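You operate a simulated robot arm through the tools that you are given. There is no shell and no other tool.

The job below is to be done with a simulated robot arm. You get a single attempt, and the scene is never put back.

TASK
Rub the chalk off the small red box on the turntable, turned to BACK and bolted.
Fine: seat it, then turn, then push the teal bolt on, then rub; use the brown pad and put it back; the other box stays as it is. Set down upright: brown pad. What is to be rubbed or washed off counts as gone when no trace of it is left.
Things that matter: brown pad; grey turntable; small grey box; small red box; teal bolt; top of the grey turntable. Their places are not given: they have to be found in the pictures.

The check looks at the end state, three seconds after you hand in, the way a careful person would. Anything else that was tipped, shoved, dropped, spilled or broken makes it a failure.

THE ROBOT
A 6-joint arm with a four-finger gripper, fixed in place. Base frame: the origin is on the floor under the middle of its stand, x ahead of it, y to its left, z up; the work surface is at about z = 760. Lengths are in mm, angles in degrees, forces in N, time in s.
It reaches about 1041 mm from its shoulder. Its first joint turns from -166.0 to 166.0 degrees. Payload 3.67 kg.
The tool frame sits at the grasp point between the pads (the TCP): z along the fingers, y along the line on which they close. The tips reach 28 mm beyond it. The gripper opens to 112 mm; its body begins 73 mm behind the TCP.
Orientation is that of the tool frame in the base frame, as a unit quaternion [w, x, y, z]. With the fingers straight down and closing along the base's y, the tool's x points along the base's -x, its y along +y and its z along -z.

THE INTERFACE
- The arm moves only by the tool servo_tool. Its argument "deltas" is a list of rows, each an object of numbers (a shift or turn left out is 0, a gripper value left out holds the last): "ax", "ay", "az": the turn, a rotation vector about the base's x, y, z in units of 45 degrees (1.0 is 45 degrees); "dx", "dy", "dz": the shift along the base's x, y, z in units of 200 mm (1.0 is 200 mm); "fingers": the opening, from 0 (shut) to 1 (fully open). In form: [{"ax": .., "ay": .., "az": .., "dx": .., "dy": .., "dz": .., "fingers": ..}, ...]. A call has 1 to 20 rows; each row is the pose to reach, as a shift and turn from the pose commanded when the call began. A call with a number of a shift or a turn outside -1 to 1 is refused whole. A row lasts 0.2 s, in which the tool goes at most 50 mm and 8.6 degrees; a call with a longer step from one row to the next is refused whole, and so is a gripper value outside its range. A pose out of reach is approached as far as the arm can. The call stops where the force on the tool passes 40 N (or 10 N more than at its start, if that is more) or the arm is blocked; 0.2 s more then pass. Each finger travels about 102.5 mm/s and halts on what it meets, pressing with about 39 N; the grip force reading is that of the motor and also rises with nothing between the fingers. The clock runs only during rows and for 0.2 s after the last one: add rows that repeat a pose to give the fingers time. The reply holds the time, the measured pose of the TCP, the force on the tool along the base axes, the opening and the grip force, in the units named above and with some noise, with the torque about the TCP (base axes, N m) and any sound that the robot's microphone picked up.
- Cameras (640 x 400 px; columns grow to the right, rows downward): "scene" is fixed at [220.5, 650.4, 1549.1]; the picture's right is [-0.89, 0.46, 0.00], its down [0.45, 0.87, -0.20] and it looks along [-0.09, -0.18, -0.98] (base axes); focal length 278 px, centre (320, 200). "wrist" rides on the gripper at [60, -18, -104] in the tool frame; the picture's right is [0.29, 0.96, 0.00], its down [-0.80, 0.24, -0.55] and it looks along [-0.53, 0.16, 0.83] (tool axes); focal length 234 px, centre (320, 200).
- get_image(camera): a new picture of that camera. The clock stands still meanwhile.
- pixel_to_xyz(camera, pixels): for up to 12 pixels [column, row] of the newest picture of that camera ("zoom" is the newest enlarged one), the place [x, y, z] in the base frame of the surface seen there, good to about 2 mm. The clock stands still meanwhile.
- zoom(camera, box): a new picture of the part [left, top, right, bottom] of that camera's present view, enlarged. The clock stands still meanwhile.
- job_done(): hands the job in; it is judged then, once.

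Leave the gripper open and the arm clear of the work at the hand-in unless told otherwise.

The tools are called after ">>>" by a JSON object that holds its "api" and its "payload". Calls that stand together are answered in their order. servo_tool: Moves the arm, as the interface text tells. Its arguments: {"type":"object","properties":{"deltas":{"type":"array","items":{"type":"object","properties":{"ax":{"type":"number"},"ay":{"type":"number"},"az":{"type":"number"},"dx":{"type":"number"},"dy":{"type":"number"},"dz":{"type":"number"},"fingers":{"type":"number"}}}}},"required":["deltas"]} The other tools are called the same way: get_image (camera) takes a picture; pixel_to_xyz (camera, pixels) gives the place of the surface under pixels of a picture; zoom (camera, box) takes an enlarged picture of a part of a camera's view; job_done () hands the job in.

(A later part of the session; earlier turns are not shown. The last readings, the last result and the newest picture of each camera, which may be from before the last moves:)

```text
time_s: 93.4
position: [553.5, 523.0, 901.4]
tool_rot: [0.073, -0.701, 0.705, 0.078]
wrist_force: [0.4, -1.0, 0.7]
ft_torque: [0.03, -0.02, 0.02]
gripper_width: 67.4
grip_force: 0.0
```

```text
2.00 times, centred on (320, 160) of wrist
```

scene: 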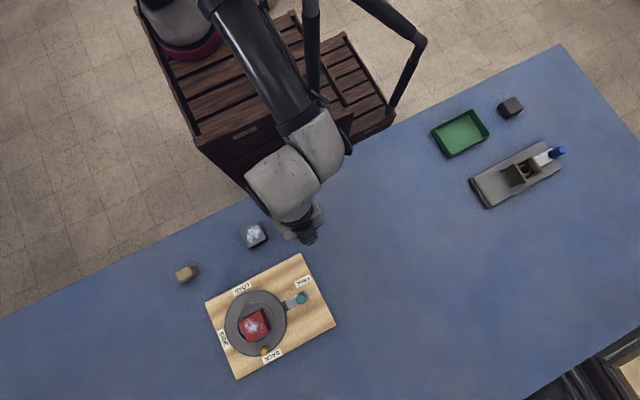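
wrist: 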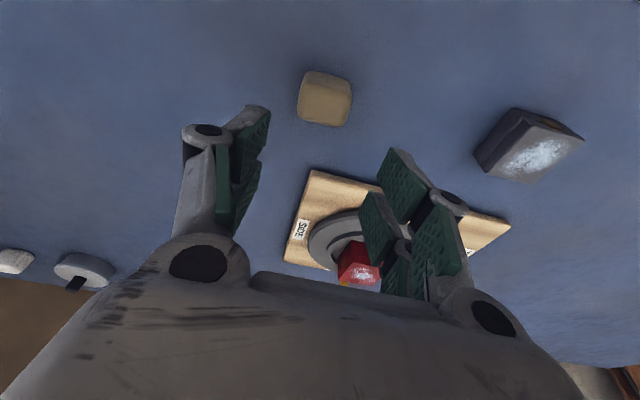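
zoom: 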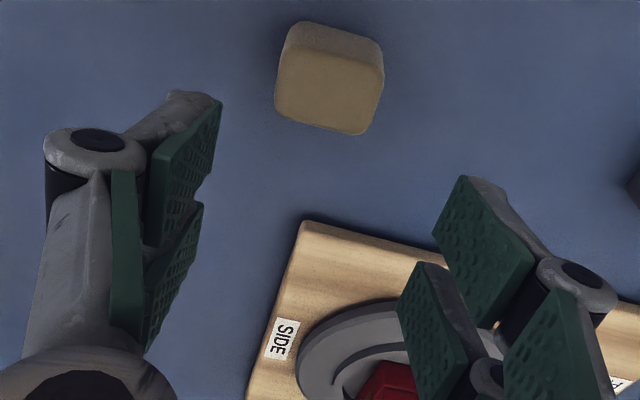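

Measuring the pad's top corners and sides here.

>>> {"api": "pixel_to_xyz", "payload": {"camera": "zoom", "pixels": [[330, 95], [285, 55], [378, 75], [278, 112], [358, 132], [330, 35], [300, 25], [378, 45], [275, 95], [382, 85], [320, 125], [340, 60]]}}

```text
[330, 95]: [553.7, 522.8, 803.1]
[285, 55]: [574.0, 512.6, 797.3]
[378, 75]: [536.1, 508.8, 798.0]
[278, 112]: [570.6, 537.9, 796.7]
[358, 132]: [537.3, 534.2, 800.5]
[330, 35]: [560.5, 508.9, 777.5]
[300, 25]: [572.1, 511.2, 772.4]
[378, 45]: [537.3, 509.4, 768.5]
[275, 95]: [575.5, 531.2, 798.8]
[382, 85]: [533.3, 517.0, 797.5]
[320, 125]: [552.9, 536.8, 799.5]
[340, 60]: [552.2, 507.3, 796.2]
```

Pad: centre (554,522.7), 42×31×43 mm. TCP is right above. Lowering to TCP z≈798.

>>> {"api": "servo_tool", "payload": {"deltas": [{"dz": -0.15}, {"dz": -0.3}, {"dz": -0.42}, {"dz": -0.48}, {"dz": -0.512}, {"dz": -0.512}]}}

>>> {"api": "get_image", "payload": {"camera": "wrist"}}

```text
time_s: 94.8
position: [549.9, 521.3, 796.5]
tool_rot: [0.073, -0.701, 0.705, 0.079]
wrist_force: [-0.2, 0.5, 0.5]
ft_torque: [-0.02, 0.01, -0.01]
gripper_width: 67.2
grip_force: 0.1
```

```text
taken
```

wrist: 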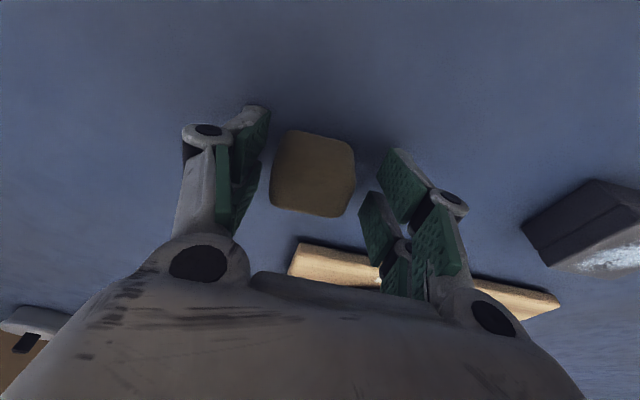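

The pad is between the fingers, slightly toward the +x finger. Nudging the hand +2 mm in x and closing.

>>> {"api": "servo_tool", "payload": {"deltas": [{"dx": 0.01}, {"dx": 0.01, "fingers": 0.5}, {"dx": 0.01, "fingers": 0.42}, {"dx": 0.01, "fingers": 0.36}, {"dx": 0.01, "fingers": 0.3}, {"dx": 0.01, "fingers": 0.3}, {"dx": 0.01, "fingers": 0.3}]}}

>>> {"api": "get_image", "payload": {"camera": "wrist"}}

```text
time_s: 96.4
position: [553.5, 520.9, 794.9]
tool_rot: [0.074, -0.701, 0.705, 0.078]
wrist_force: [-0.4, -0.1, 0.8]
ft_torque: [-0.01, -0.02, -0.01]
gripper_width: 42.7
grip_force: 39.3
```

```text
taken
```

wrist: 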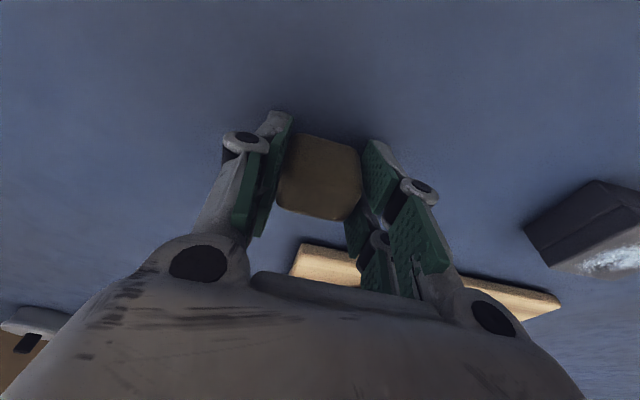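

Gripped at 42.7 mm with 39 N. Lifting 110 mm straight up.

>>> {"api": "servo_tool", "payload": {"deltas": [{"dz": 0.1}, {"dz": 0.25}, {"dz": 0.4}, {"dz": 0.55}, {"dz": 0.55}]}}

>>> {"api": "zoom", "payload": {"camera": "wrist", "box": [200, 60, 440, 260]}}

>>> {"api": "get_image", "payload": {"camera": "scene"}}

```text
time_s: 97.6
position: [554.3, 519.9, 904.4]
tool_rot: [0.074, -0.701, 0.705, 0.077]
wrist_force: [0.3, 0.1, -0.4]
ft_torque: [0.01, 0.0, 0.01]
gripper_width: 42.9
grip_force: 38.1
```

```text
2.00 times, centred on (320, 160) of wrist
```

zoom: 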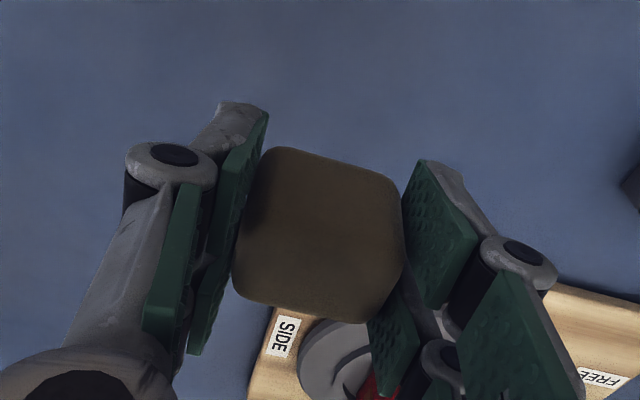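

```text
taken
```

scene: 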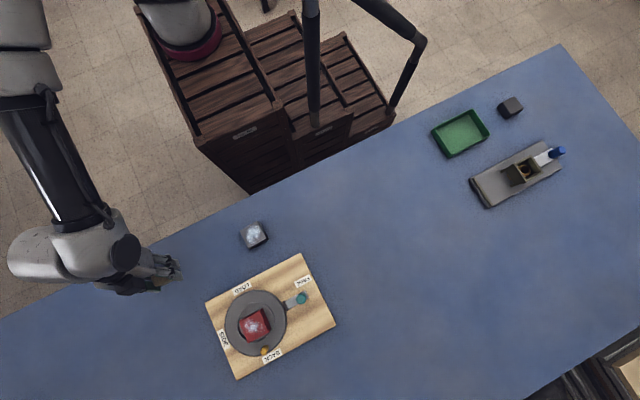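

Checking that the pad hangs level and where it is relative to the TCP.

>>> {"api": "pixel_to_xyz", "payload": {"camera": "zoom", "pixels": [[275, 165], [385, 195], [370, 300], [250, 280], [320, 235], [300, 200], [350, 270], [320, 155], [300, 300], [395, 240]]}}

>>> {"api": "zoom", "payload": {"camera": "scene", "box": [230, 290, 300, 360]}}

```text
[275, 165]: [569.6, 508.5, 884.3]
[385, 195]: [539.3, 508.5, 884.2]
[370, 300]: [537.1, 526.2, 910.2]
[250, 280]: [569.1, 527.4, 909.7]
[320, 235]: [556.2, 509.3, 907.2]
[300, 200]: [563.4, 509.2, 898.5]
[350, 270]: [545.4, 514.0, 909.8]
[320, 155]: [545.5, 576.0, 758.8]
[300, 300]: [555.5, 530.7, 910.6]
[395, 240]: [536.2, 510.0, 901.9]
```

```text
5.71 times, centred on (265, 325) of scene
```

zoom: 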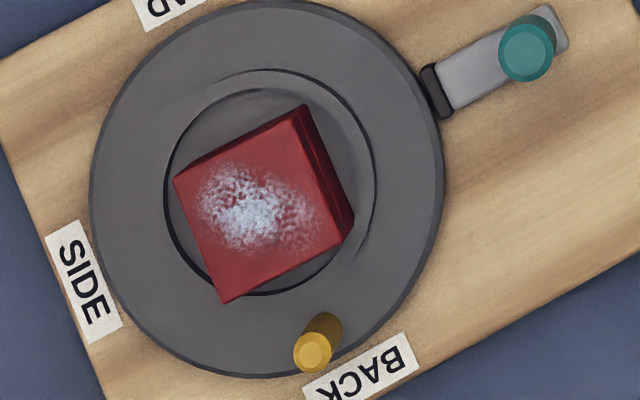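

Pad level: top z≈910, bottom ≈867 (TCP−37). Now measuring the box top and chalk extents.

>>> {"api": "pixel_to_xyz", "payload": {"camera": "zoom", "pixels": [[177, 181], [297, 110], [342, 227], [222, 298], [255, 210], [198, 205], [225, 165], [285, 180], [318, 230], [280, 250], [240, 250], [215, 235]]}}

```text
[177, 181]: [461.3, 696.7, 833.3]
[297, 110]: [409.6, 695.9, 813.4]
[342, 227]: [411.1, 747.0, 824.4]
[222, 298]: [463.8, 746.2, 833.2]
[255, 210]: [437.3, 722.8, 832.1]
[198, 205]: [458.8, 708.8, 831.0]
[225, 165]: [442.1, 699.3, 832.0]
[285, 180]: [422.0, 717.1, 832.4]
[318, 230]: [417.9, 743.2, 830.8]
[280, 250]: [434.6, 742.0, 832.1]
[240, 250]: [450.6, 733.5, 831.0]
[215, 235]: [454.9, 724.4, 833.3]
```

Box top spans x 410–463, y 695–747 at z≈832; chalk covers x 416–460, y 699–743. Carrying the pad over the box centre at z≈905.

>>> {"api": "servo_tool", "payload": {"deltas": [{"dx": -0.1, "dy": 0.17}, {"dx": -0.2, "dy": 0.34}, {"dx": -0.3, "dy": 0.51}, {"dx": -0.4, "dy": 0.68}, {"dx": -0.5, "dy": 0.84}, {"dx": -0.56, "dy": 0.94}, {"dx": -0.5875, "dy": 0.995}, {"dx": -0.5875, "dy": 0.995}]}}

>>> {"api": "get_image", "payload": {"camera": "wrist"}}

```text
time_s: 99.4
position: [435.9, 722.3, 906.4]
tool_rot: [0.074, -0.701, 0.705, 0.077]
wrist_force: [0.0, -0.8, -0.4]
ft_torque: [0.0, 0.02, -0.03]
gripper_width: 43.2
grip_force: 38.7
```

```text
taken
```

wrist: 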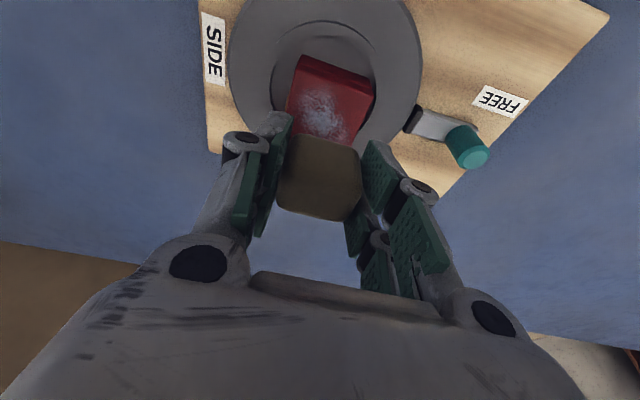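

Over the box. Lowering to ~3 mm above its top.

>>> {"api": "servo_tool", "payload": {"deltas": [{"dz": -0.08}, {"dz": -0.13}, {"dz": -0.16}, {"dz": -0.16}]}}

>>> {"api": "servo_tool", "payload": {"deltas": [{"dz": -0.005}, {"dz": -0.01}, {"dz": -0.01}]}}

```text
time_s: 100.4
position: [434.6, 719.8, 872.3]
tool_rot: [0.073, -0.701, 0.706, 0.077]
wrist_force: [-0.5, -0.6, -0.1]
ft_torque: [0.03, -0.02, 0.0]
gripper_width: 42.8
grip_force: 38.7
```

```text
time_s: 101.2
position: [435.9, 718.6, 871.5]
tool_rot: [0.072, -0.701, 0.705, 0.078]
wrist_force: [0.3, 0.1, 0.1]
ft_torque: [0.02, -0.03, 0.0]
gripper_width: 43.0
grip_force: 38.9
```

No contact yet (z≈871). Stepping down 1 mm at a time.

>>> {"api": "servo_tool", "payload": {"deltas": [{"dz": -0.005}, {"dz": -0.01}, {"dz": -0.01}]}}

>>> {"api": "servo_tool", "payload": {"deltas": [{"dz": -0.005}, {"dz": -0.005}]}}

```text
time_s: 102.0
position: [436.4, 719.5, 869.9]
tool_rot: [0.073, -0.7, 0.706, 0.078]
wrist_force: [0.4, -0.3, -0.4]
ft_torque: [0.02, 0.0, 0.01]
gripper_width: 43.0
grip_force: 39.1
```

```text
time_s: 102.6
position: [436.4, 719.6, 870.4]
tool_rot: [0.073, -0.701, 0.705, 0.078]
wrist_force: [-0.4, -0.1, 0.2]
ft_torque: [0.04, 0.01, 0.02]
gripper_width: 42.6
grip_force: 39.2
```

>>> {"api": "servo_tool", "payload": {"deltas": [{"dz": -0.005}, {"dz": -0.005}]}}

>>> {"api": "servo_tool", "payload": {"deltas": [{"dz": -0.005}, {"dz": -0.005}]}}

```text
time_s: 103.2
position: [436.6, 719.6, 868.7]
tool_rot: [0.074, -0.701, 0.705, 0.078]
wrist_force: [0.1, 0.1, 0.6]
ft_torque: [0.01, -0.04, -0.02]
gripper_width: 43.0
grip_force: 38.4
```

```text
time_s: 103.8
position: [437.5, 719.7, 868.9]
tool_rot: [0.075, -0.701, 0.705, 0.078]
wrist_force: [-2.0, -1.3, 9.0]
ft_torque: [0.0, 0.07, -0.02]
gripper_width: 43.0
grip_force: 38.1
```

Contact at 9 N. A first small rub: ±10 mm in x, 5 mm per row, then check that box and table stay put.

>>> {"api": "servo_tool", "payload": {"deltas": [{"dx": 0.02}, {"dx": 0.04}, {"dx": 0.05}, {"dx": 0.03}, {"dx": 0.01}, {"dx": -0.01}, {"dx": -0.03}, {"dx": -0.05}, {"dx": -0.03}, {"dx": -0.01}, {"dx": 0.0}]}}

>>> {"api": "get_image", "payload": {"camera": "wrist"}}

>>> {"api": "zoom", "payload": {"camera": "scene", "box": [200, 250, 340, 385]}}

```text
time_s: 106.2
position: [434.4, 720.1, 867.7]
tool_rot: [0.073, -0.701, 0.705, 0.078]
wrist_force: [-8.7, 3.0, 23.6]
ft_torque: [0.24, 0.3, 0.03]
gripper_width: 43.1
grip_force: 39.0
```

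```text
taken
```

wrist: 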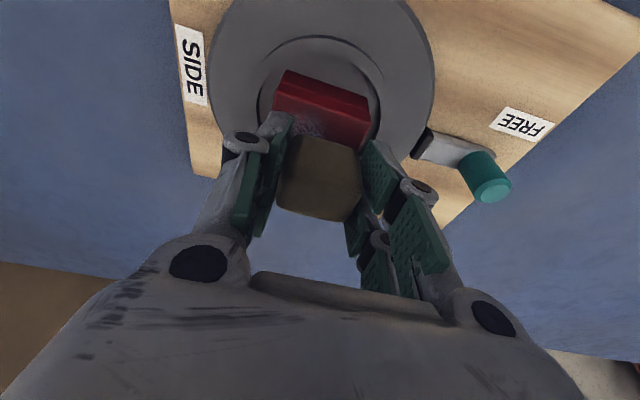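

```text
2.96 times, centred on (270, 318) of scene
```

zoom: 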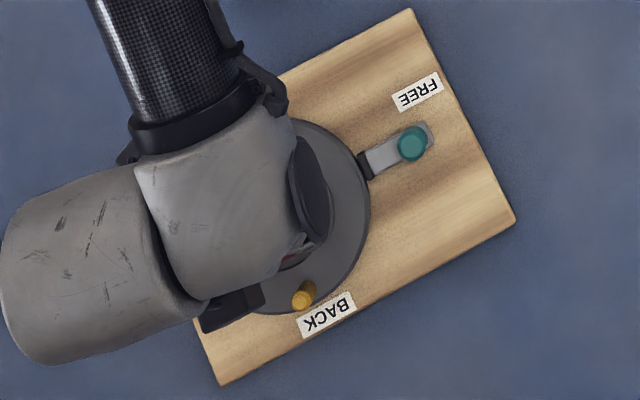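

Board hasn't moved; press force is 24 N, a bit high. Raising ~1.2 mm and sweeping along the −y part (y −14 mm), x ±15 mm.

>>> {"api": "servo_tool", "payload": {"deltas": [{"dz": 0.006}, {"dz": 0.006, "dy": -0.02}, {"dz": 0.006, "dy": -0.045}, {"dz": 0.006, "dy": -0.07}, {"dz": 0.006, "dy": -0.07, "dx": 0.025}, {"dz": 0.006, "dy": -0.07, "dx": 0.05}, {"dz": 0.006, "dy": -0.07, "dx": 0.075}, {"dz": 0.006, "dy": -0.07, "dx": 0.05}, {"dz": 0.006, "dy": -0.07, "dx": 0.025}, {"dz": 0.006, "dy": -0.07, "dx": 0.0}, {"dz": 0.006, "dy": -0.07, "dx": -0.025}, {"dz": 0.006, "dy": -0.07, "dx": -0.05}, {"dz": 0.006, "dy": -0.07, "dx": -0.075}, {"dz": 0.006, "dy": -0.07, "dx": -0.05}, {"dz": 0.006, "dy": -0.07, "dx": -0.025}, {"dz": 0.006, "dy": -0.07, "dx": 0.0}]}}

>>> {"api": "get_image", "payload": {"camera": "wrist"}}

>>> {"api": "zoom", "payload": {"camera": "scene", "box": [200, 250, 340, 385]}}

```text
time_s: 109.6
position: [436.8, 707.3, 867.0]
tool_rot: [0.074, -0.701, 0.705, 0.079]
wrist_force: [-0.4, -0.1, 0.6]
ft_torque: [0.02, -0.01, 0.02]
gripper_width: 42.9
grip_force: 39.1
```

```text
taken
```

wrist: 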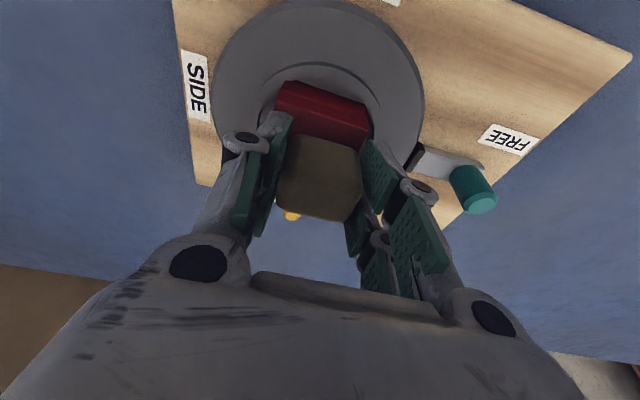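

```text
2.96 times, centred on (270, 318) of scene
```

zoom: 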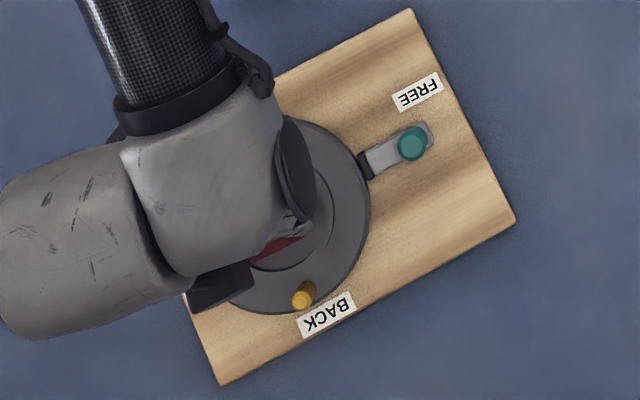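

Contact lost after raising; the contact is stiff (~20 N/mm). Lowering 0.8 mm here.

>>> {"api": "servo_tool", "payload": {"deltas": [{"dz": -0.004}, {"dz": -0.004}]}}

```text
time_s: 110.2
position: [435.8, 706.1, 866.1]
tool_rot: [0.074, -0.701, 0.705, 0.078]
wrist_force: [-0.8, 0.0, 6.3]
ft_torque: [-0.05, 0.11, 0.01]
gripper_width: 43.0
grip_force: 39.1
```

6.3 N now. Sweeping x ±15 mm at this y twice.

>>> {"api": "servo_tool", "payload": {"deltas": [{"dx": 0.025}, {"dx": 0.05}, {"dx": 0.075}, {"dx": 0.05}, {"dx": 0.025}, {"dx": 0.0}, {"dx": -0.025}, {"dx": -0.05}, {"dx": -0.075}, {"dx": -0.05}, {"dx": -0.025}, {"dx": 0.0}]}}

>>> {"api": "get_image", "payload": {"camera": "wrist"}}

```text
time_s: 112.8
position: [436.7, 706.4, 868.0]
tool_rot: [0.074, -0.701, 0.705, 0.077]
wrist_force: [-1.3, 0.3, 0.2]
ft_torque: [0.02, 0.01, -0.01]
gripper_width: 43.2
grip_force: 38.9
```

```text
taken
```

wrist: 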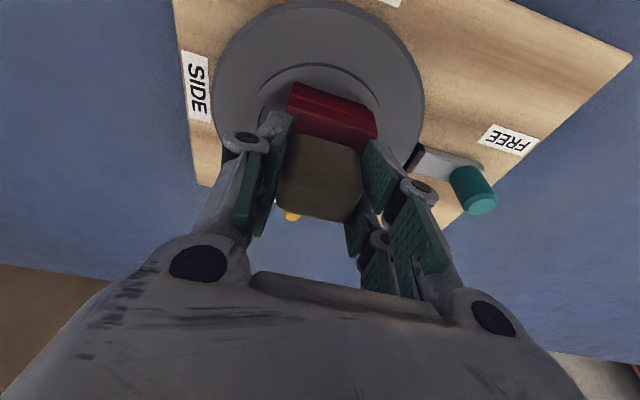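

The box has slid a few mm under the pad. Lifting to check the chalk and box position.

>>> {"api": "servo_tool", "payload": {"deltas": [{"dz": 0.05}, {"dz": 0.15}, {"dz": 0.2, "dy": -0.1}, {"dz": 0.2, "dy": -0.3}, {"dz": 0.2, "dy": -0.5}, {"dz": 0.2, "dy": -0.5}]}}

>>> {"api": "zoom", "payload": {"camera": "scene", "box": [230, 290, 300, 360]}}

>>> {"api": "get_image", "payload": {"camera": "wrist"}}

```text
time_s: 114.2
position: [437.8, 604.8, 907.7]
tool_rot: [0.073, -0.701, 0.705, 0.078]
wrist_force: [0.6, 1.0, 0.1]
ft_torque: [0.06, -0.01, 0.01]
gripper_width: 42.9
grip_force: 38.3
```

```text
5.71 times, centred on (265, 325) of scene
```

zoom: 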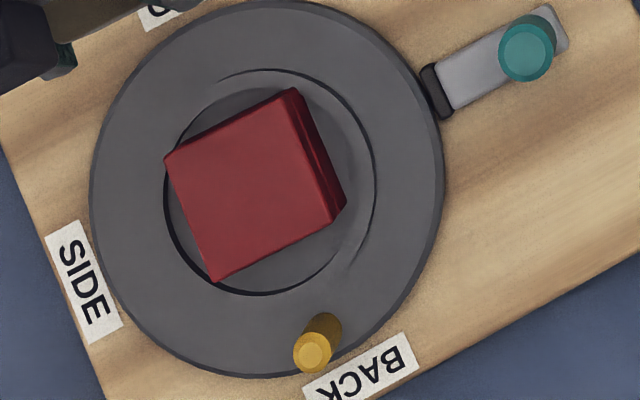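

```text
taken
```

wrist: 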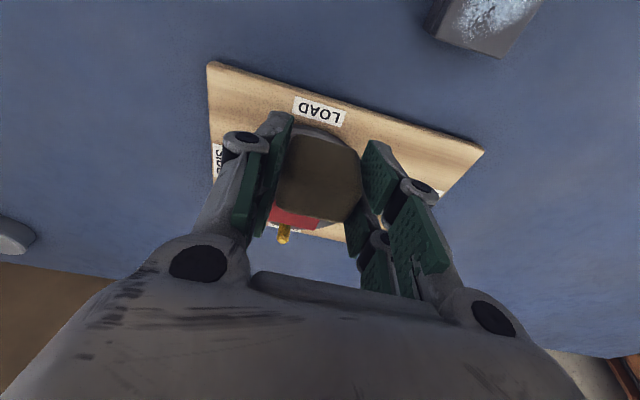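

The chalk looks gone. Zooming further to check for any trace, and measuring where the box is.

>>> {"api": "zoom", "payload": {"camera": "scene", "box": [245, 300, 285, 345]}}

>>> {"api": "pixel_to_xyz", "payload": {"camera": "zoom", "pixels": [[320, 200], [250, 150], [400, 250]]}}

```text
8.89 times, centred on (265, 322) of scene
```

zoom: 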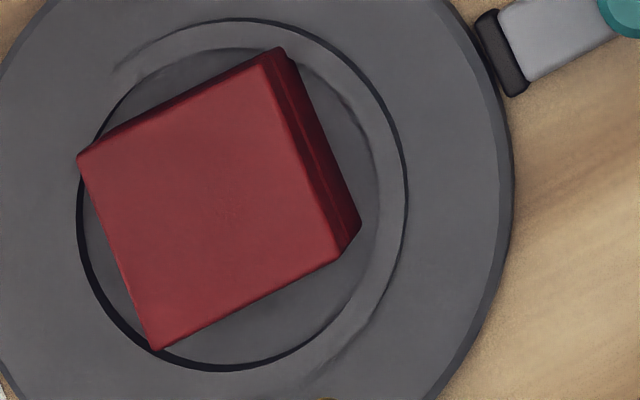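

```text
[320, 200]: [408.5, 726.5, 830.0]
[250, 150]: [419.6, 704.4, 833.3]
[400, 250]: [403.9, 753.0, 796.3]
```

There may be a very faint mottling near (235,210). Measuring the box corners, then I'll look closer with the wrist camera.

>>> {"api": "pixel_to_xyz", "payload": {"camera": "zoom", "pixels": [[82, 162], [275, 55], [336, 255], [158, 345], [215, 205], [235, 210], [80, 230], [405, 200], [240, 370], [215, 20]]}}

```text
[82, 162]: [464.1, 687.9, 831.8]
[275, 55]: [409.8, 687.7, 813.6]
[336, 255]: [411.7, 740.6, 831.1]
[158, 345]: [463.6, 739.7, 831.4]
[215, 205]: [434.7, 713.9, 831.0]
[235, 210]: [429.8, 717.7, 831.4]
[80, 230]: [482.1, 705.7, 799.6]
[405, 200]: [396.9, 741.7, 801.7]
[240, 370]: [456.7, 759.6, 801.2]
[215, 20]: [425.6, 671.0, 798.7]
```

Box is flat at centre ≈ (437,714). Moving the hand to about (360,735,906) so the wrist camera sees the box top up close.

>>> {"api": "servo_tool", "payload": {"deltas": [{"dx": -0.1, "dy": 0.15}, {"dx": -0.2, "dy": 0.3}, {"dx": -0.3, "dy": 0.45}, {"dx": -0.37, "dy": 0.6}, {"dx": -0.39, "dy": 0.65}, {"dx": -0.39, "dy": 0.65}]}}

>>> {"api": "get_image", "payload": {"camera": "wrist"}}

>>> {"api": "zoom", "payload": {"camera": "wrist", "box": [160, 0, 300, 110]}}

```text
time_s: 115.6
position: [359.8, 739.1, 907.0]
tool_rot: [0.074, -0.701, 0.705, 0.078]
wrist_force: [0.1, 0.3, 0.1]
ft_torque: [0.0, 0.01, -0.04]
gripper_width: 42.9
grip_force: 39.4
```

```text
taken
```

wrist: 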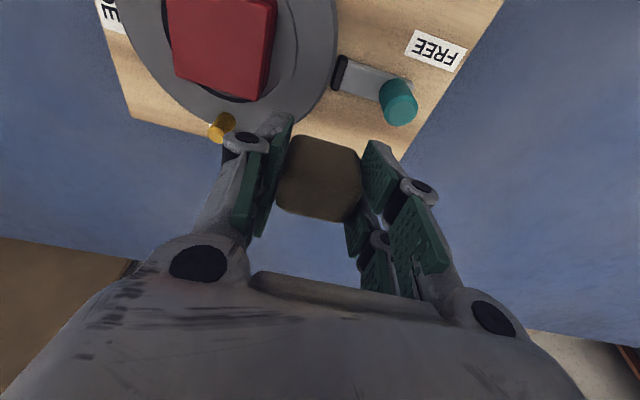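

```text
3.64 times, centred on (230, 55) of wrist
```

zoom: 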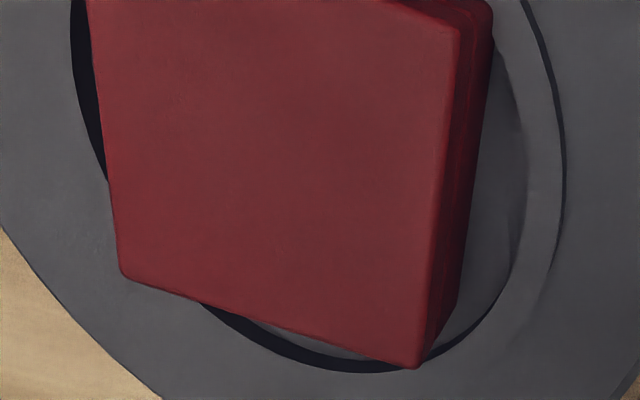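

The top looks clean from here too. To be certain no trace is left, I'll give it one more light pass, also covering the +y half. Moving back over the box and lowering to just above contact.

>>> {"api": "servo_tool", "payload": {"deltas": [{"dx": 0.15, "dy": -0.04}, {"dx": 0.3, "dy": -0.08}, {"dx": 0.3825, "dy": -0.1}, {"dx": 0.3825, "dy": -0.1, "dz": -0.08}, {"dx": 0.3825, "dy": -0.1, "dz": -0.14}, {"dx": 0.3825, "dy": -0.1, "dz": -0.18}, {"dx": 0.3825, "dy": -0.1, "dz": -0.18}]}}

>>> {"api": "servo_tool", "payload": {"deltas": [{"dz": -0.004}, {"dz": -0.008}, {"dz": -0.008}]}}

```text
time_s: 117.2
position: [436.0, 716.3, 871.6]
tool_rot: [0.074, -0.701, 0.705, 0.078]
wrist_force: [-0.3, -0.1, 0.6]
ft_torque: [0.0, 0.01, -0.02]
gripper_width: 43.0
grip_force: 38.9
```

```text
time_s: 118.0
position: [434.1, 716.3, 870.1]
tool_rot: [0.074, -0.7, 0.706, 0.078]
wrist_force: [-0.2, 0.7, 0.0]
ft_torque: [-0.01, 0.01, -0.01]
gripper_width: 43.2
grip_force: 39.3
```

>>> {"api": "servo_tool", "payload": {"deltas": [{"dz": -0.004}, {"dz": -0.008}, {"dz": -0.008}]}}

>>> {"api": "servo_tool", "payload": {"deltas": [{"dz": -0.003}, {"dz": -0.003}]}}

```text
time_s: 118.8
position: [434.8, 717.0, 868.5]
tool_rot: [0.074, -0.701, 0.705, 0.077]
wrist_force: [-0.5, 0.5, -0.2]
ft_torque: [0.02, -0.03, 0.0]
gripper_width: 43.1
grip_force: 38.9
```

```text
time_s: 119.4
position: [435.2, 717.8, 867.1]
tool_rot: [0.073, -0.701, 0.705, 0.078]
wrist_force: [-0.1, -0.7, 3.7]
ft_torque: [0.0, -0.07, 0.02]
gripper_width: 42.7
grip_force: 38.9
```

3.7 N contact. Pressing 0.4 mm more and sweeping at the centre and 10 mm further +y.

>>> {"api": "servo_tool", "payload": {"deltas": [{"dz": -0.002}, {"dz": -0.002, "dx": 0.03}, {"dz": -0.002, "dx": 0.06}, {"dz": -0.002, "dx": 0.03}, {"dz": -0.002, "dx": 0.0}, {"dz": -0.002, "dx": -0.03}, {"dz": -0.002, "dx": -0.06}, {"dz": -0.002, "dx": -0.03}, {"dz": -0.002, "dx": 0.0}, {"dz": -0.002, "dy": 0.025}, {"dz": -0.002, "dy": 0.05}, {"dz": -0.002, "dx": 0.03, "dy": 0.05}, {"dz": -0.002, "dx": 0.06, "dy": 0.05}, {"dz": -0.002, "dx": 0.03, "dy": 0.05}, {"dz": -0.002, "dx": 0.0, "dy": 0.05}, {"dz": -0.002, "dx": -0.03, "dy": 0.05}, {"dz": -0.002, "dx": -0.06, "dy": 0.05}, {"dz": -0.002, "dx": -0.03, "dy": 0.05}, {"dz": -0.002, "dx": 0.0, "dy": 0.05}]}}

>>> {"api": "get_image", "payload": {"camera": "wrist"}}

```text
time_s: 123.4
position: [434.1, 725.1, 866.9]
tool_rot: [0.074, -0.701, 0.705, 0.078]
wrist_force: [-3.6, 0.4, 8.9]
ft_torque: [0.07, 0.14, -0.03]
gripper_width: 42.9
grip_force: 39.1
```

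```text
taken
```

wrist: 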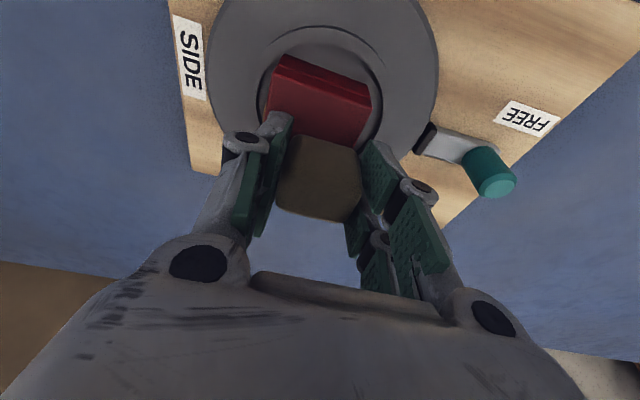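

8.9 N with contact maintained. Now the −y part: sweeping at −10 mm from centre and returning.

>>> {"api": "servo_tool", "payload": {"deltas": [{"dy": -0.025}, {"dy": -0.05}, {"dy": -0.075}, {"dy": -0.1}, {"dx": 0.03, "dy": -0.1}, {"dx": 0.06, "dy": -0.1}, {"dx": 0.03, "dy": -0.1}, {"dx": 0.0, "dy": -0.1}, {"dx": -0.03, "dy": -0.1}, {"dx": -0.06, "dy": -0.1}, {"dx": -0.03, "dy": -0.1}, {"dx": 0.0, "dy": -0.1}, {"dx": 0.0, "dy": -0.075}, {"dx": 0.0, "dy": -0.05}, {"dx": 0.02, "dy": -0.03}]}}

>>> {"api": "servo_tool", "payload": {"deltas": [{"dz": 0.05}, {"dz": 0.15}, {"dz": 0.2, "dy": -0.1}, {"dz": 0.2, "dy": -0.3}, {"dz": 0.2, "dy": -0.5}, {"dz": 0.2, "dy": -0.65}, {"dz": 0.2, "dy": -0.65}]}}

>>> {"api": "zoom", "payload": {"camera": "scene", "box": [230, 290, 300, 360]}}

>>> {"api": "zoom", "payload": {"camera": "scene", "box": [245, 300, 285, 345]}}

```text
time_s: 126.6
position: [440.0, 719.9, 867.3]
tool_rot: [0.073, -0.701, 0.705, 0.077]
wrist_force: [-2.7, -2.4, 6.4]
ft_torque: [-0.05, 0.08, 0.03]
gripper_width: 43.0
grip_force: 38.7
```

```text
time_s: 128.2
position: [438.8, 591.0, 905.7]
tool_rot: [0.074, -0.701, 0.705, 0.078]
wrist_force: [-0.1, -0.2, -0.4]
ft_torque: [0.02, -0.04, 0.01]
gripper_width: 43.0
grip_force: 39.5
```

```text
5.71 times, centred on (265, 325) of scene
```

zoom: 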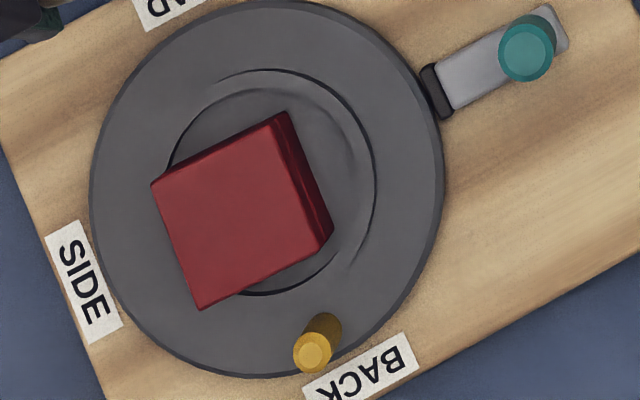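

```text
8.89 times, centred on (265, 322) of scene
```

zoom: 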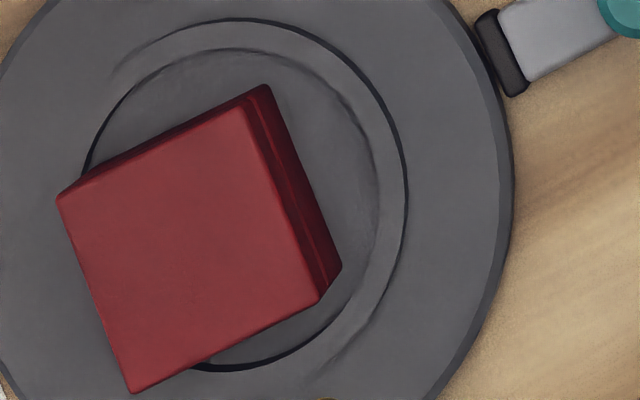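

Chalk is completely gone. The box has slid on the plate though; measuring its place.

>>> {"api": "pixel_to_xyz", "payload": {"camera": "zoom", "pixels": [[62, 200], [258, 92], [315, 298], [135, 385], [190, 240], [60, 230], [130, 391], [335, 270], [275, 95], [90, 140], [200, 368]]}}

```text
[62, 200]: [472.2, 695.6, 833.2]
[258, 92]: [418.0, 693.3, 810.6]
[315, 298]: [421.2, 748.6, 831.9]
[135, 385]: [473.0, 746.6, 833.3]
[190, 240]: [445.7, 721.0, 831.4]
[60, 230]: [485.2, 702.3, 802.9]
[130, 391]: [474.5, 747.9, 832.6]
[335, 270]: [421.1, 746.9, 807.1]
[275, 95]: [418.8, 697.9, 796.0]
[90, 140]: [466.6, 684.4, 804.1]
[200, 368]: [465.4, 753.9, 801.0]
```

Box top is flat at z≈832 with its corners at the ring lip (inside it), so it's still seated. Now return the pad: by my sum of moves the pick-up pose is (+115,−69,−111) mm from here. Moving above it first.

>>> {"api": "servo_tool", "payload": {"deltas": [{"dx": 0.15, "dy": -0.09}, {"dx": 0.3, "dy": -0.18}, {"dx": 0.45, "dy": -0.27}, {"dx": 0.54, "dy": -0.325}, {"dx": 0.575, "dy": -0.345}, {"dx": 0.575, "dy": -0.345}]}}

>>> {"api": "zoom", "payload": {"camera": "wrist", "box": [200, 60, 440, 260]}}

>>> {"api": "pixel_to_xyz", "payload": {"camera": "zoom", "pixels": [[275, 165], [385, 195], [370, 300], [250, 280], [320, 235], [300, 200], [350, 270], [300, 300], [395, 240], [340, 310]]}}

```text
time_s: 129.6
position: [557.2, 520.1, 905.5]
tool_rot: [0.074, -0.701, 0.705, 0.079]
wrist_force: [0.7, 0.4, -0.1]
ft_torque: [0.0, 0.04, -0.02]
gripper_width: 42.7
grip_force: 38.7
```

```text
2.00 times, centred on (320, 160) of wrist
```

zoom: 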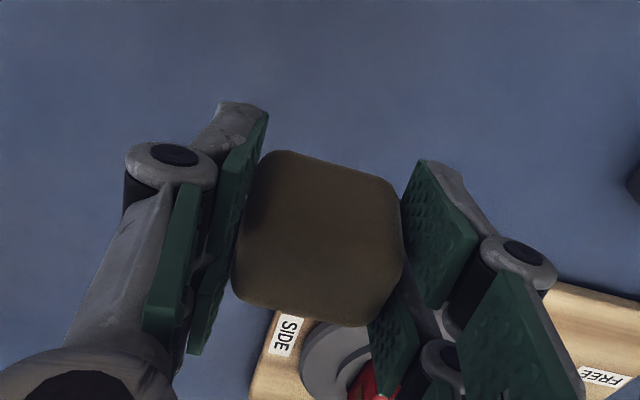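

```text
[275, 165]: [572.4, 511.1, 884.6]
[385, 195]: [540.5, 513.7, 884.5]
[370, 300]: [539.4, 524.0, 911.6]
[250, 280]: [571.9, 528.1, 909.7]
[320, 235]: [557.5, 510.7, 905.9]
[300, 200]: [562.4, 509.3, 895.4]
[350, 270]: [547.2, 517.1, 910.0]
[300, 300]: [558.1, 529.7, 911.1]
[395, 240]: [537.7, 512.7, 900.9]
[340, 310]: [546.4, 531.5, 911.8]
```

Pad is upright in the grip, about 1–2 mm off its pick-up place; correcting by (−1.4,−1.2) and descending to ~3 mm above the table.

>>> {"api": "servo_tool", "payload": {"deltas": [{"dx": -0.007, "dy": -0.006, "dz": -0.15}, {"dx": -0.007, "dy": -0.006, "dz": -0.3}, {"dx": -0.007, "dy": -0.006, "dz": -0.44}, {"dx": -0.007, "dy": -0.006, "dz": -0.51}, {"dx": -0.007, "dy": -0.006, "dz": -0.54}, {"dx": -0.007, "dy": -0.006, "dz": -0.54}]}}

>>> {"api": "servo_tool", "payload": {"deltas": [{"dz": -0.005}, {"dz": -0.01}, {"dz": -0.01}]}}

```text
time_s: 131.0
position: [552.4, 519.4, 797.5]
tool_rot: [0.074, -0.701, 0.705, 0.077]
wrist_force: [0.9, -0.3, -0.2]
ft_torque: [-0.01, 0.04, 0.02]
gripper_width: 43.1
grip_force: 38.6
```

```text
time_s: 131.8
position: [553.2, 519.0, 798.5]
tool_rot: [0.073, -0.701, 0.705, 0.078]
wrist_force: [0.7, -0.1, -0.7]
ft_torque: [0.01, 0.02, 0.0]
gripper_width: 43.1
grip_force: 38.8
```

No contact yet. Continuing down in 1 mm steps.

>>> {"api": "servo_tool", "payload": {"deltas": [{"dz": -0.005}, {"dz": -0.005}]}}

>>> {"api": "servo_tool", "payload": {"deltas": [{"dz": -0.004}, {"dz": -0.004}]}}

```text
time_s: 132.4
position: [552.6, 520.9, 796.4]
tool_rot: [0.073, -0.701, 0.706, 0.078]
wrist_force: [0.4, -0.7, -1.1]
ft_torque: [0.03, 0.01, 0.02]
gripper_width: 43.0
grip_force: 39.0
```

```text
time_s: 133.0
position: [551.7, 519.5, 795.2]
tool_rot: [0.074, -0.7, 0.706, 0.077]
wrist_force: [0.4, -1.7, 4.6]
ft_torque: [-0.05, -0.12, -0.02]
gripper_width: 43.2
grip_force: 39.2
```

Touching the table (4.6 N). Opening the fingers.

>>> {"api": "servo_tool", "payload": {"deltas": [{"fingers": 0.42}, {"fingers": 0.5}, {"fingers": 0.6}, {"fingers": 0.6}]}}

>>> {"api": "get_image", "payload": {"camera": "wrist"}}

```text
time_s: 134.0
position: [551.9, 520.3, 795.2]
tool_rot: [0.074, -0.701, 0.705, 0.078]
wrist_force: [1.4, -0.1, 0.1]
ft_torque: [0.01, -0.01, -0.01]
gripper_width: 67.2
grip_force: 0.1
```

```text
taken
```

wrist: 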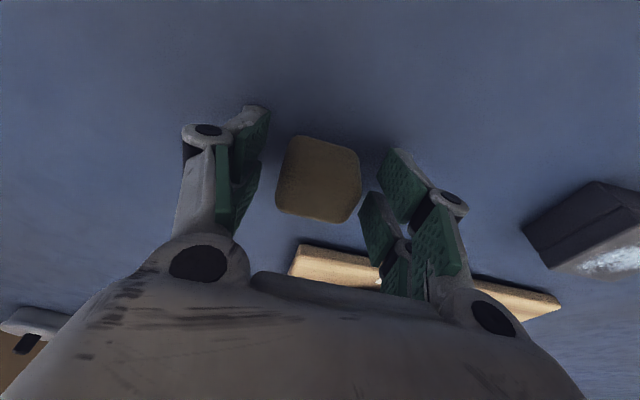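

The pad stands upright between the open fingers. Lifting straight up and backing away to check everything from the scene camera.

>>> {"api": "servo_tool", "payload": {"deltas": [{"dz": 0.1}, {"dz": 0.3}, {"dz": 0.5}, {"dz": 0.7}, {"dz": 0.9}, {"dz": 1.0, "dy": -0.1}, {"dz": 1.0, "dy": -0.3}, {"dz": 1.0, "dy": -0.5}, {"dz": 1.0, "dy": -0.7}, {"dz": 1.0, "dy": -0.7}]}}

>>> {"api": "get_image", "payload": {"camera": "scene"}}

>>> {"api": "zoom", "payload": {"camera": "scene", "box": [165, 215, 285, 290]}}

```text
time_s: 136.2
position: [555.2, 379.4, 995.5]
tool_rot: [0.074, -0.701, 0.705, 0.077]
wrist_force: [0.4, -0.4, 0.3]
ft_torque: [-0.02, -0.02, -0.03]
gripper_width: 67.2
grip_force: 0.0
```

```text
taken
```

scene: 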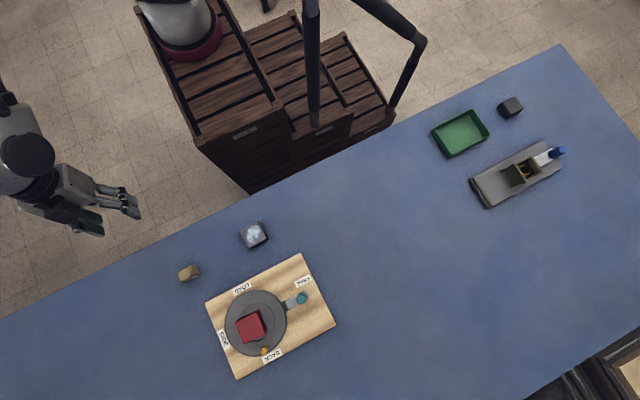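

```text
5.33 times, centred on (225, 252) of scene
```

zoom: 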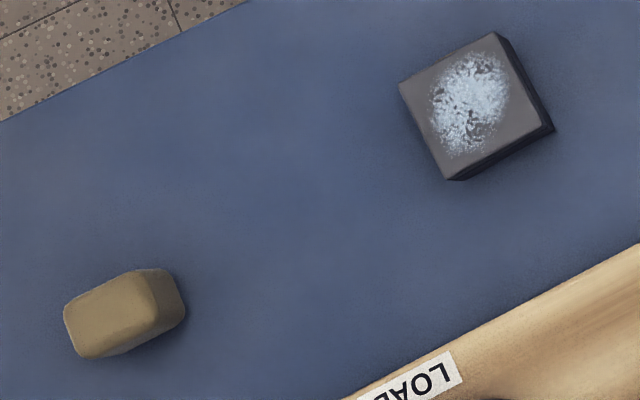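

The grey box is exactly as at the start; the pad is upright within ~4 mm of its old place. Final check on the board, box top and bolt.

>>> {"api": "zoom", "payload": {"camera": "scene", "box": [200, 250, 340, 385]}}

>>> {"api": "zoom", "payload": {"camera": "scene", "box": [235, 300, 285, 345]}}

>>> {"api": "pixel_to_xyz", "payload": {"camera": "scene", "pixels": [[251, 325], [302, 297], [264, 349], [186, 273], [254, 234]]}}

```text
2.96 times, centred on (270, 318) of scene
```

zoom: 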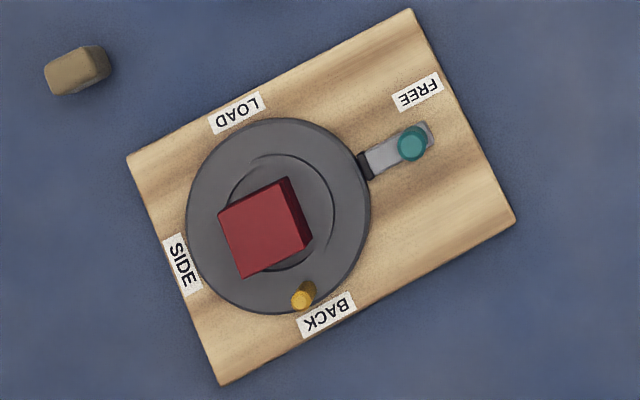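

```text
8.89 times, centred on (260, 322) of scene
```

zoom: 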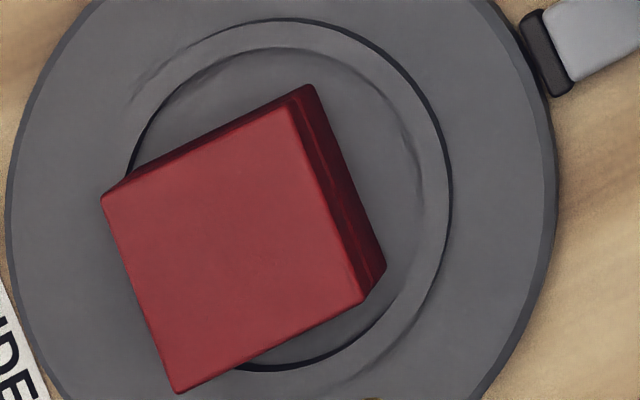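

```text
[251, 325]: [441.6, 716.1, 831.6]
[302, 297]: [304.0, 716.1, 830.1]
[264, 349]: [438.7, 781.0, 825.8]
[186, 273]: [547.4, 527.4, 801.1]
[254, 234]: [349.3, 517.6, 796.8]
```

Board, peg and bolt match; chalk is gone. The box is off-centre by ~6.5 mm toward the ring lip, so I want to see up close whether it still sits flat inside the lip. Moving the hand back to look from (360,735,906).

>>> {"api": "servo_tool", "payload": {"deltas": [{"dx": -0.15, "dy": 0.2, "dz": 0.0}, {"dx": -0.35, "dy": 0.35, "dz": -0.05}, {"dx": -0.55, "dy": 0.5, "dz": -0.1}, {"dx": -0.75, "dy": 0.6, "dz": -0.15}, {"dx": -0.95, "dy": 0.7, "dz": -0.2}, {"dx": -0.975, "dy": 0.9, "dz": -0.3}, {"dx": -0.975, "dy": 1.0, "dz": -0.35}]}}

>>> {"api": "servo_tool", "payload": {"deltas": [{"dy": 0.2}, {"dy": 0.4, "dz": -0.04}, {"dy": 0.6, "dz": -0.08}, {"dy": 0.75, "dz": -0.1}, {"dy": 0.75, "dz": -0.1}]}}

>>> {"api": "get_image", "payload": {"camera": "wrist"}}

>>> {"api": "zoom", "payload": {"camera": "wrist", "box": [110, 0, 340, 145]}}

```text
refused: row 2 steps farther than a row can; nothing moved
```

```text
time_s: 137.4
position: [552.6, 531.5, 974.8]
tool_rot: [0.073, -0.701, 0.705, 0.078]
wrist_force: [-0.9, 0.4, -0.4]
ft_torque: [0.02, 0.0, -0.01]
gripper_width: 67.2
grip_force: 0.1
```

```text
taken
```

wrist: 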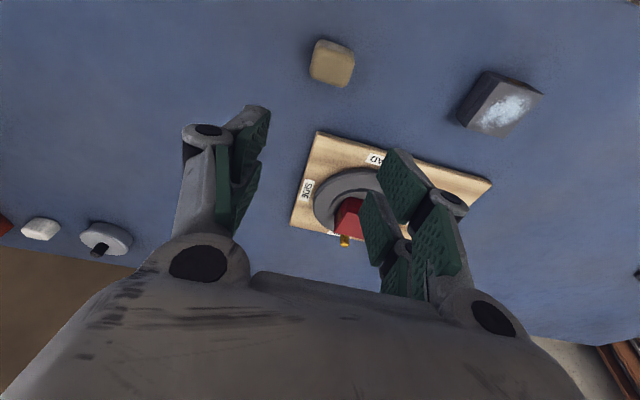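

```text
2.76 times, centred on (225, 72) of wrist
```

zoom: 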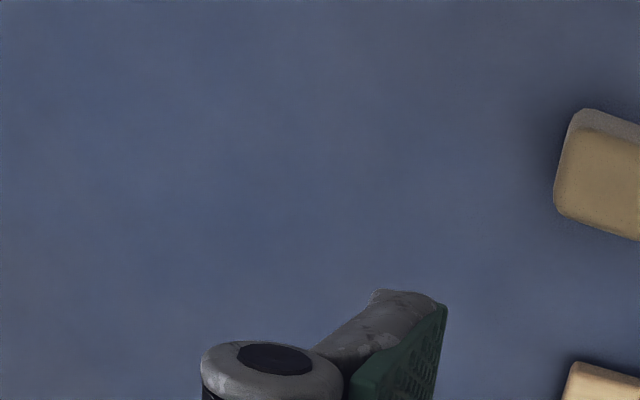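

The first call was refused for a too-long step; the second ran and left the hand safely high at (553,531,975). Now moving on in smaller steps to (360,731,906).

>>> {"api": "servo_tool", "payload": {"deltas": [{"dx": -0.14, "dy": 0.14, "dz": 0.0}, {"dx": -0.28, "dy": 0.28, "dz": -0.03}, {"dx": -0.42, "dy": 0.42, "dz": -0.06}, {"dx": -0.56, "dy": 0.56, "dz": -0.1}, {"dx": -0.7, "dy": 0.7, "dz": -0.15}, {"dx": -0.84, "dy": 0.84, "dz": -0.2}, {"dx": -0.93, "dy": 0.94, "dz": -0.28}, {"dx": -0.963, "dy": 1.0, "dz": -0.345}, {"dx": -0.963, "dy": 1.0, "dz": -0.345}]}}

>>> {"api": "get_image", "payload": {"camera": "wrist"}}

>>> {"api": "zoom", "payload": {"camera": "wrist", "box": [110, 0, 340, 145]}}

```text
time_s: 139.4
position: [356.8, 731.5, 904.9]
tool_rot: [0.074, -0.701, 0.705, 0.078]
wrist_force: [0.5, 0.1, -0.3]
ft_torque: [0.02, 0.0, -0.02]
gripper_width: 66.9
grip_force: 0.0
```

```text
taken
```

wrist: 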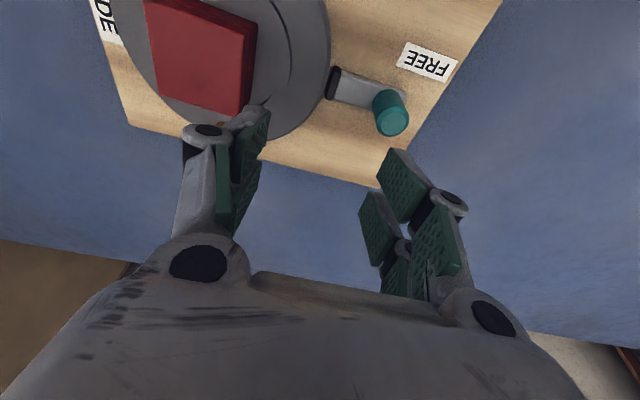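

```text
2.76 times, centred on (225, 72) of wrist
```

zoom: 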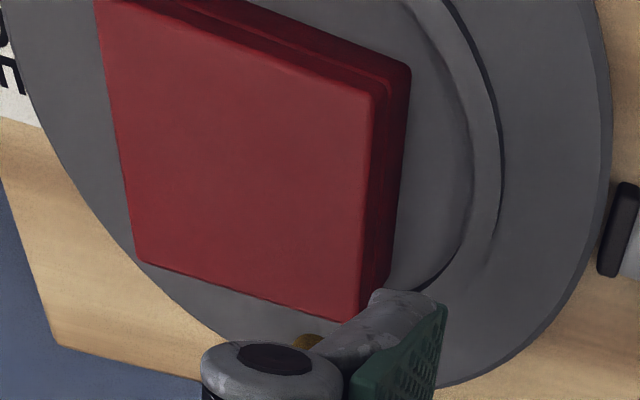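

Measuring the box top's heights at its corners for tilt.

>>> {"api": "pixel_to_xyz", "payload": {"camera": "zoom", "pixels": [[112, 20], [145, 255], [345, 300], [365, 105], [240, 160], [130, 150], [355, 200], [240, 270], [230, 60], [390, 250], [380, 290], [445, 250]]}}

>>> {"api": "pixel_to_xyz", "payload": {"camera": "zoom", "pixels": [[112, 20], [145, 255], [345, 300], [365, 105], [130, 150], [355, 200], [470, 150], [500, 150], [485, 150], [430, 280], [420, 150], [560, 150]]}}

```text
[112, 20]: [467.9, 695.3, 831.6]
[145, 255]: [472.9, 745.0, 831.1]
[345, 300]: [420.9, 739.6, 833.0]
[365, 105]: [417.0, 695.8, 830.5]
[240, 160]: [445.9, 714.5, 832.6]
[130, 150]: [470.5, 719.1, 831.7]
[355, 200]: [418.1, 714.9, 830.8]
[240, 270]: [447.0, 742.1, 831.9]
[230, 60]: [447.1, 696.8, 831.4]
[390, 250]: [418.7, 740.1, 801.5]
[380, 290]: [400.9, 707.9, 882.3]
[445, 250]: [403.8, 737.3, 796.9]
```

```text
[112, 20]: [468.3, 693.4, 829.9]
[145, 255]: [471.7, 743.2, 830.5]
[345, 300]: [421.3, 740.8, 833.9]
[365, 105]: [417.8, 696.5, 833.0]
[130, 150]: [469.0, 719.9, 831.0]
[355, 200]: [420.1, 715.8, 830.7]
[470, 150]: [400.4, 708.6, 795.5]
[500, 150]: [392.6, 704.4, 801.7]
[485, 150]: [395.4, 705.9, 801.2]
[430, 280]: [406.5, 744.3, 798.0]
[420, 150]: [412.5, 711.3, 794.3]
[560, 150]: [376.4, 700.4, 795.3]
```

The top is level (831±1.5 everywhere) and the lip stands at r≈43–49 mm, so the box is flat inside it, about 5 mm off centre: well seated. Chalk is gone. Now moving the arm clear with the gripper open.

>>> {"api": "servo_tool", "payload": {"deltas": [{"dz": 0.15, "fingers": 0.8}, {"dz": 0.35, "dy": -0.1, "fingers": 1.0}, {"dz": 0.5, "dy": -0.28, "fingers": 1.0}, {"dz": 0.65, "dy": -0.46, "fingers": 1.0}, {"dz": 0.8, "dy": -0.64, "fingers": 1.0}, {"dx": -0.1, "dz": 0.9, "dy": -0.82, "fingers": 1.0}, {"dx": -0.25, "dz": 0.95, "dy": -0.98, "fingers": 1.0}, {"dx": -0.4, "dz": 1.0, "dy": -1.0, "fingers": 1.0}, {"dx": -0.6, "dz": 1.0, "dy": -1.0, "fingers": 1.0}, {"dx": -0.8, "dz": 1.0, "dy": -1.0, "fingers": 1.0}, {"dx": -0.8, "dz": 1.0, "dy": -1.0, "fingers": 1.0}]}}

>>> {"api": "get_image", "payload": {"camera": "scene"}}

>>> {"api": "zoom", "payload": {"camera": "scene", "box": [160, 210, 350, 385]}}

```text
time_s: 141.8
position: [198.6, 528.6, 1105.8]
tool_rot: [0.074, -0.7, 0.706, 0.077]
wrist_force: [0.5, 0.2, 0.6]
ft_torque: [-0.02, -0.02, 0.03]
gripper_width: 112.0
grip_force: 0.1
```

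```text
taken
```

scene: 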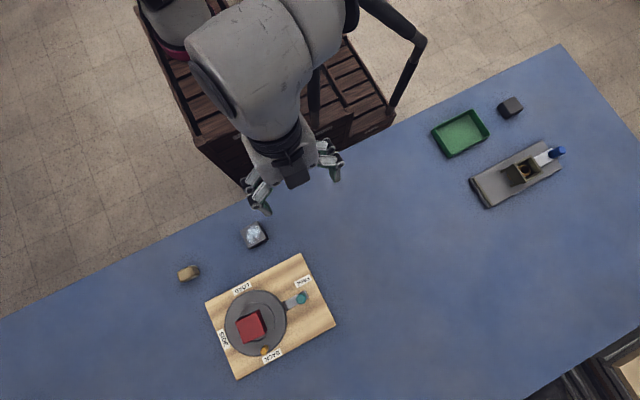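

```text
2.29 times, centred on (255, 298) of scene
```

zoom: 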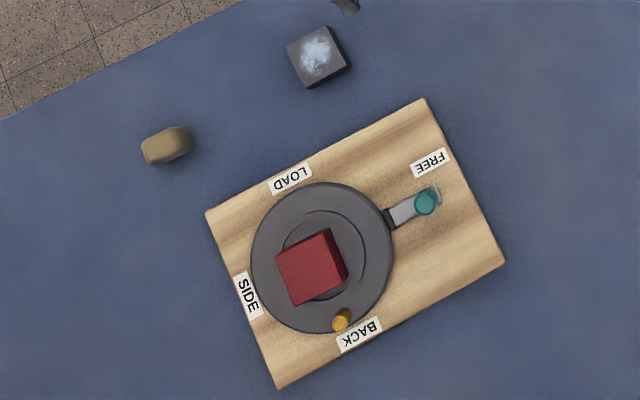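

Everything looks right. One last close look at the bolt tip against the rim before handing in.

>>> {"api": "zoom", "payload": {"camera": "scene", "box": [275, 282, 315, 315]}}

>>> {"api": "pixel_to_xyz", "payload": {"camera": "zoom", "pixels": [[240, 260], [230, 250], [225, 240], [215, 240], [200, 235], [250, 280], [390, 170], [320, 210], [235, 290], [220, 270]]}}

```text
12.12 times, centred on (295, 298) of scene
```

zoom: 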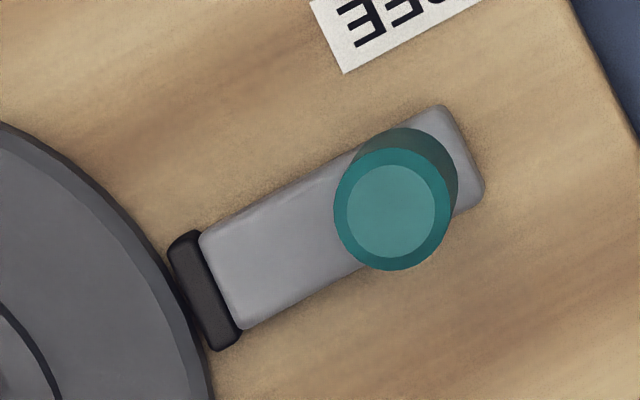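

```text
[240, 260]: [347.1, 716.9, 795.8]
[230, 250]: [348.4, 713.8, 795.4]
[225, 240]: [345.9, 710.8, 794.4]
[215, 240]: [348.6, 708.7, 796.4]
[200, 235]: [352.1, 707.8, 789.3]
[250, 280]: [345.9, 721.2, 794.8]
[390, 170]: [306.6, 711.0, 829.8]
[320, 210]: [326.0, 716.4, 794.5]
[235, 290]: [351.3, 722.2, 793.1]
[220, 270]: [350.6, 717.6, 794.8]
```

The bolt is at its stop with the tip at the rim. To be sure the turntable is really held, I'll make a very gentle test: touch the peg from its −x side with shut fingers and see that force builds without it turning (limit a few N). First approach high with 26° tilt.

>>> {"api": "servo_tool", "payload": {"deltas": [{"ax": 0.1, "dx": 0.15, "fingers": 0.6}, {"ax": 0.2, "dx": 0.35, "fingers": 0.2}, {"ax": 0.311, "dx": 0.55, "fingers": 0.0}, {"ax": 0.311, "dx": 0.75, "fingers": 0.0}, {"ax": 0.311, "dx": 0.95, "fingers": 0.0}, {"ax": 0.311, "dx": 1.0, "fingers": 0.0}, {"ax": 0.311, "dx": 1.0, "fingers": 0.0}]}}

>>> {"api": "servo_tool", "payload": {"deltas": [{"dy": 0.15, "dz": -0.1}, {"dy": 0.3, "dz": -0.25}, {"dy": 0.45, "dz": -0.4}, {"dy": 0.6, "dz": -0.55}, {"dy": 0.75, "dz": -0.7}, {"dy": 0.9, "dz": -0.8}, {"dx": 0.02, "dy": 1.0, "dz": -0.9}, {"dx": 0.02, "dy": 1.0, "dz": -0.95}, {"dx": 0.02, "dy": 1.0, "dz": -0.95}]}}

>>> {"api": "get_image", "payload": {"camera": "wrist"}}

```text
time_s: 143.4
position: [399.7, 530.1, 1106.6]
tool_rot: [0.159, -0.687, 0.69, 0.164]
wrist_force: [0.4, -0.1, -0.8]
ft_torque: [0.03, 0.01, -0.01]
gripper_width: 0.1
grip_force: 35.9
```

```text
time_s: 145.4
position: [402.9, 729.4, 918.4]
tool_rot: [0.159, -0.687, 0.69, 0.163]
wrist_force: [-0.9, 0.4, -0.3]
ft_torque: [0.02, 0.01, 0.01]
gripper_width: 0.3
grip_force: 35.5
```

```text
taken
```

wrist: 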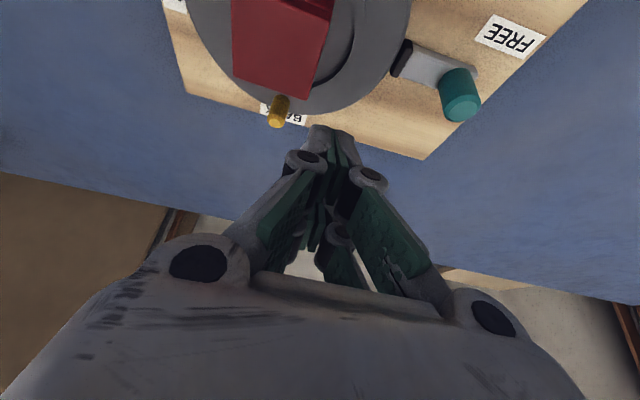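

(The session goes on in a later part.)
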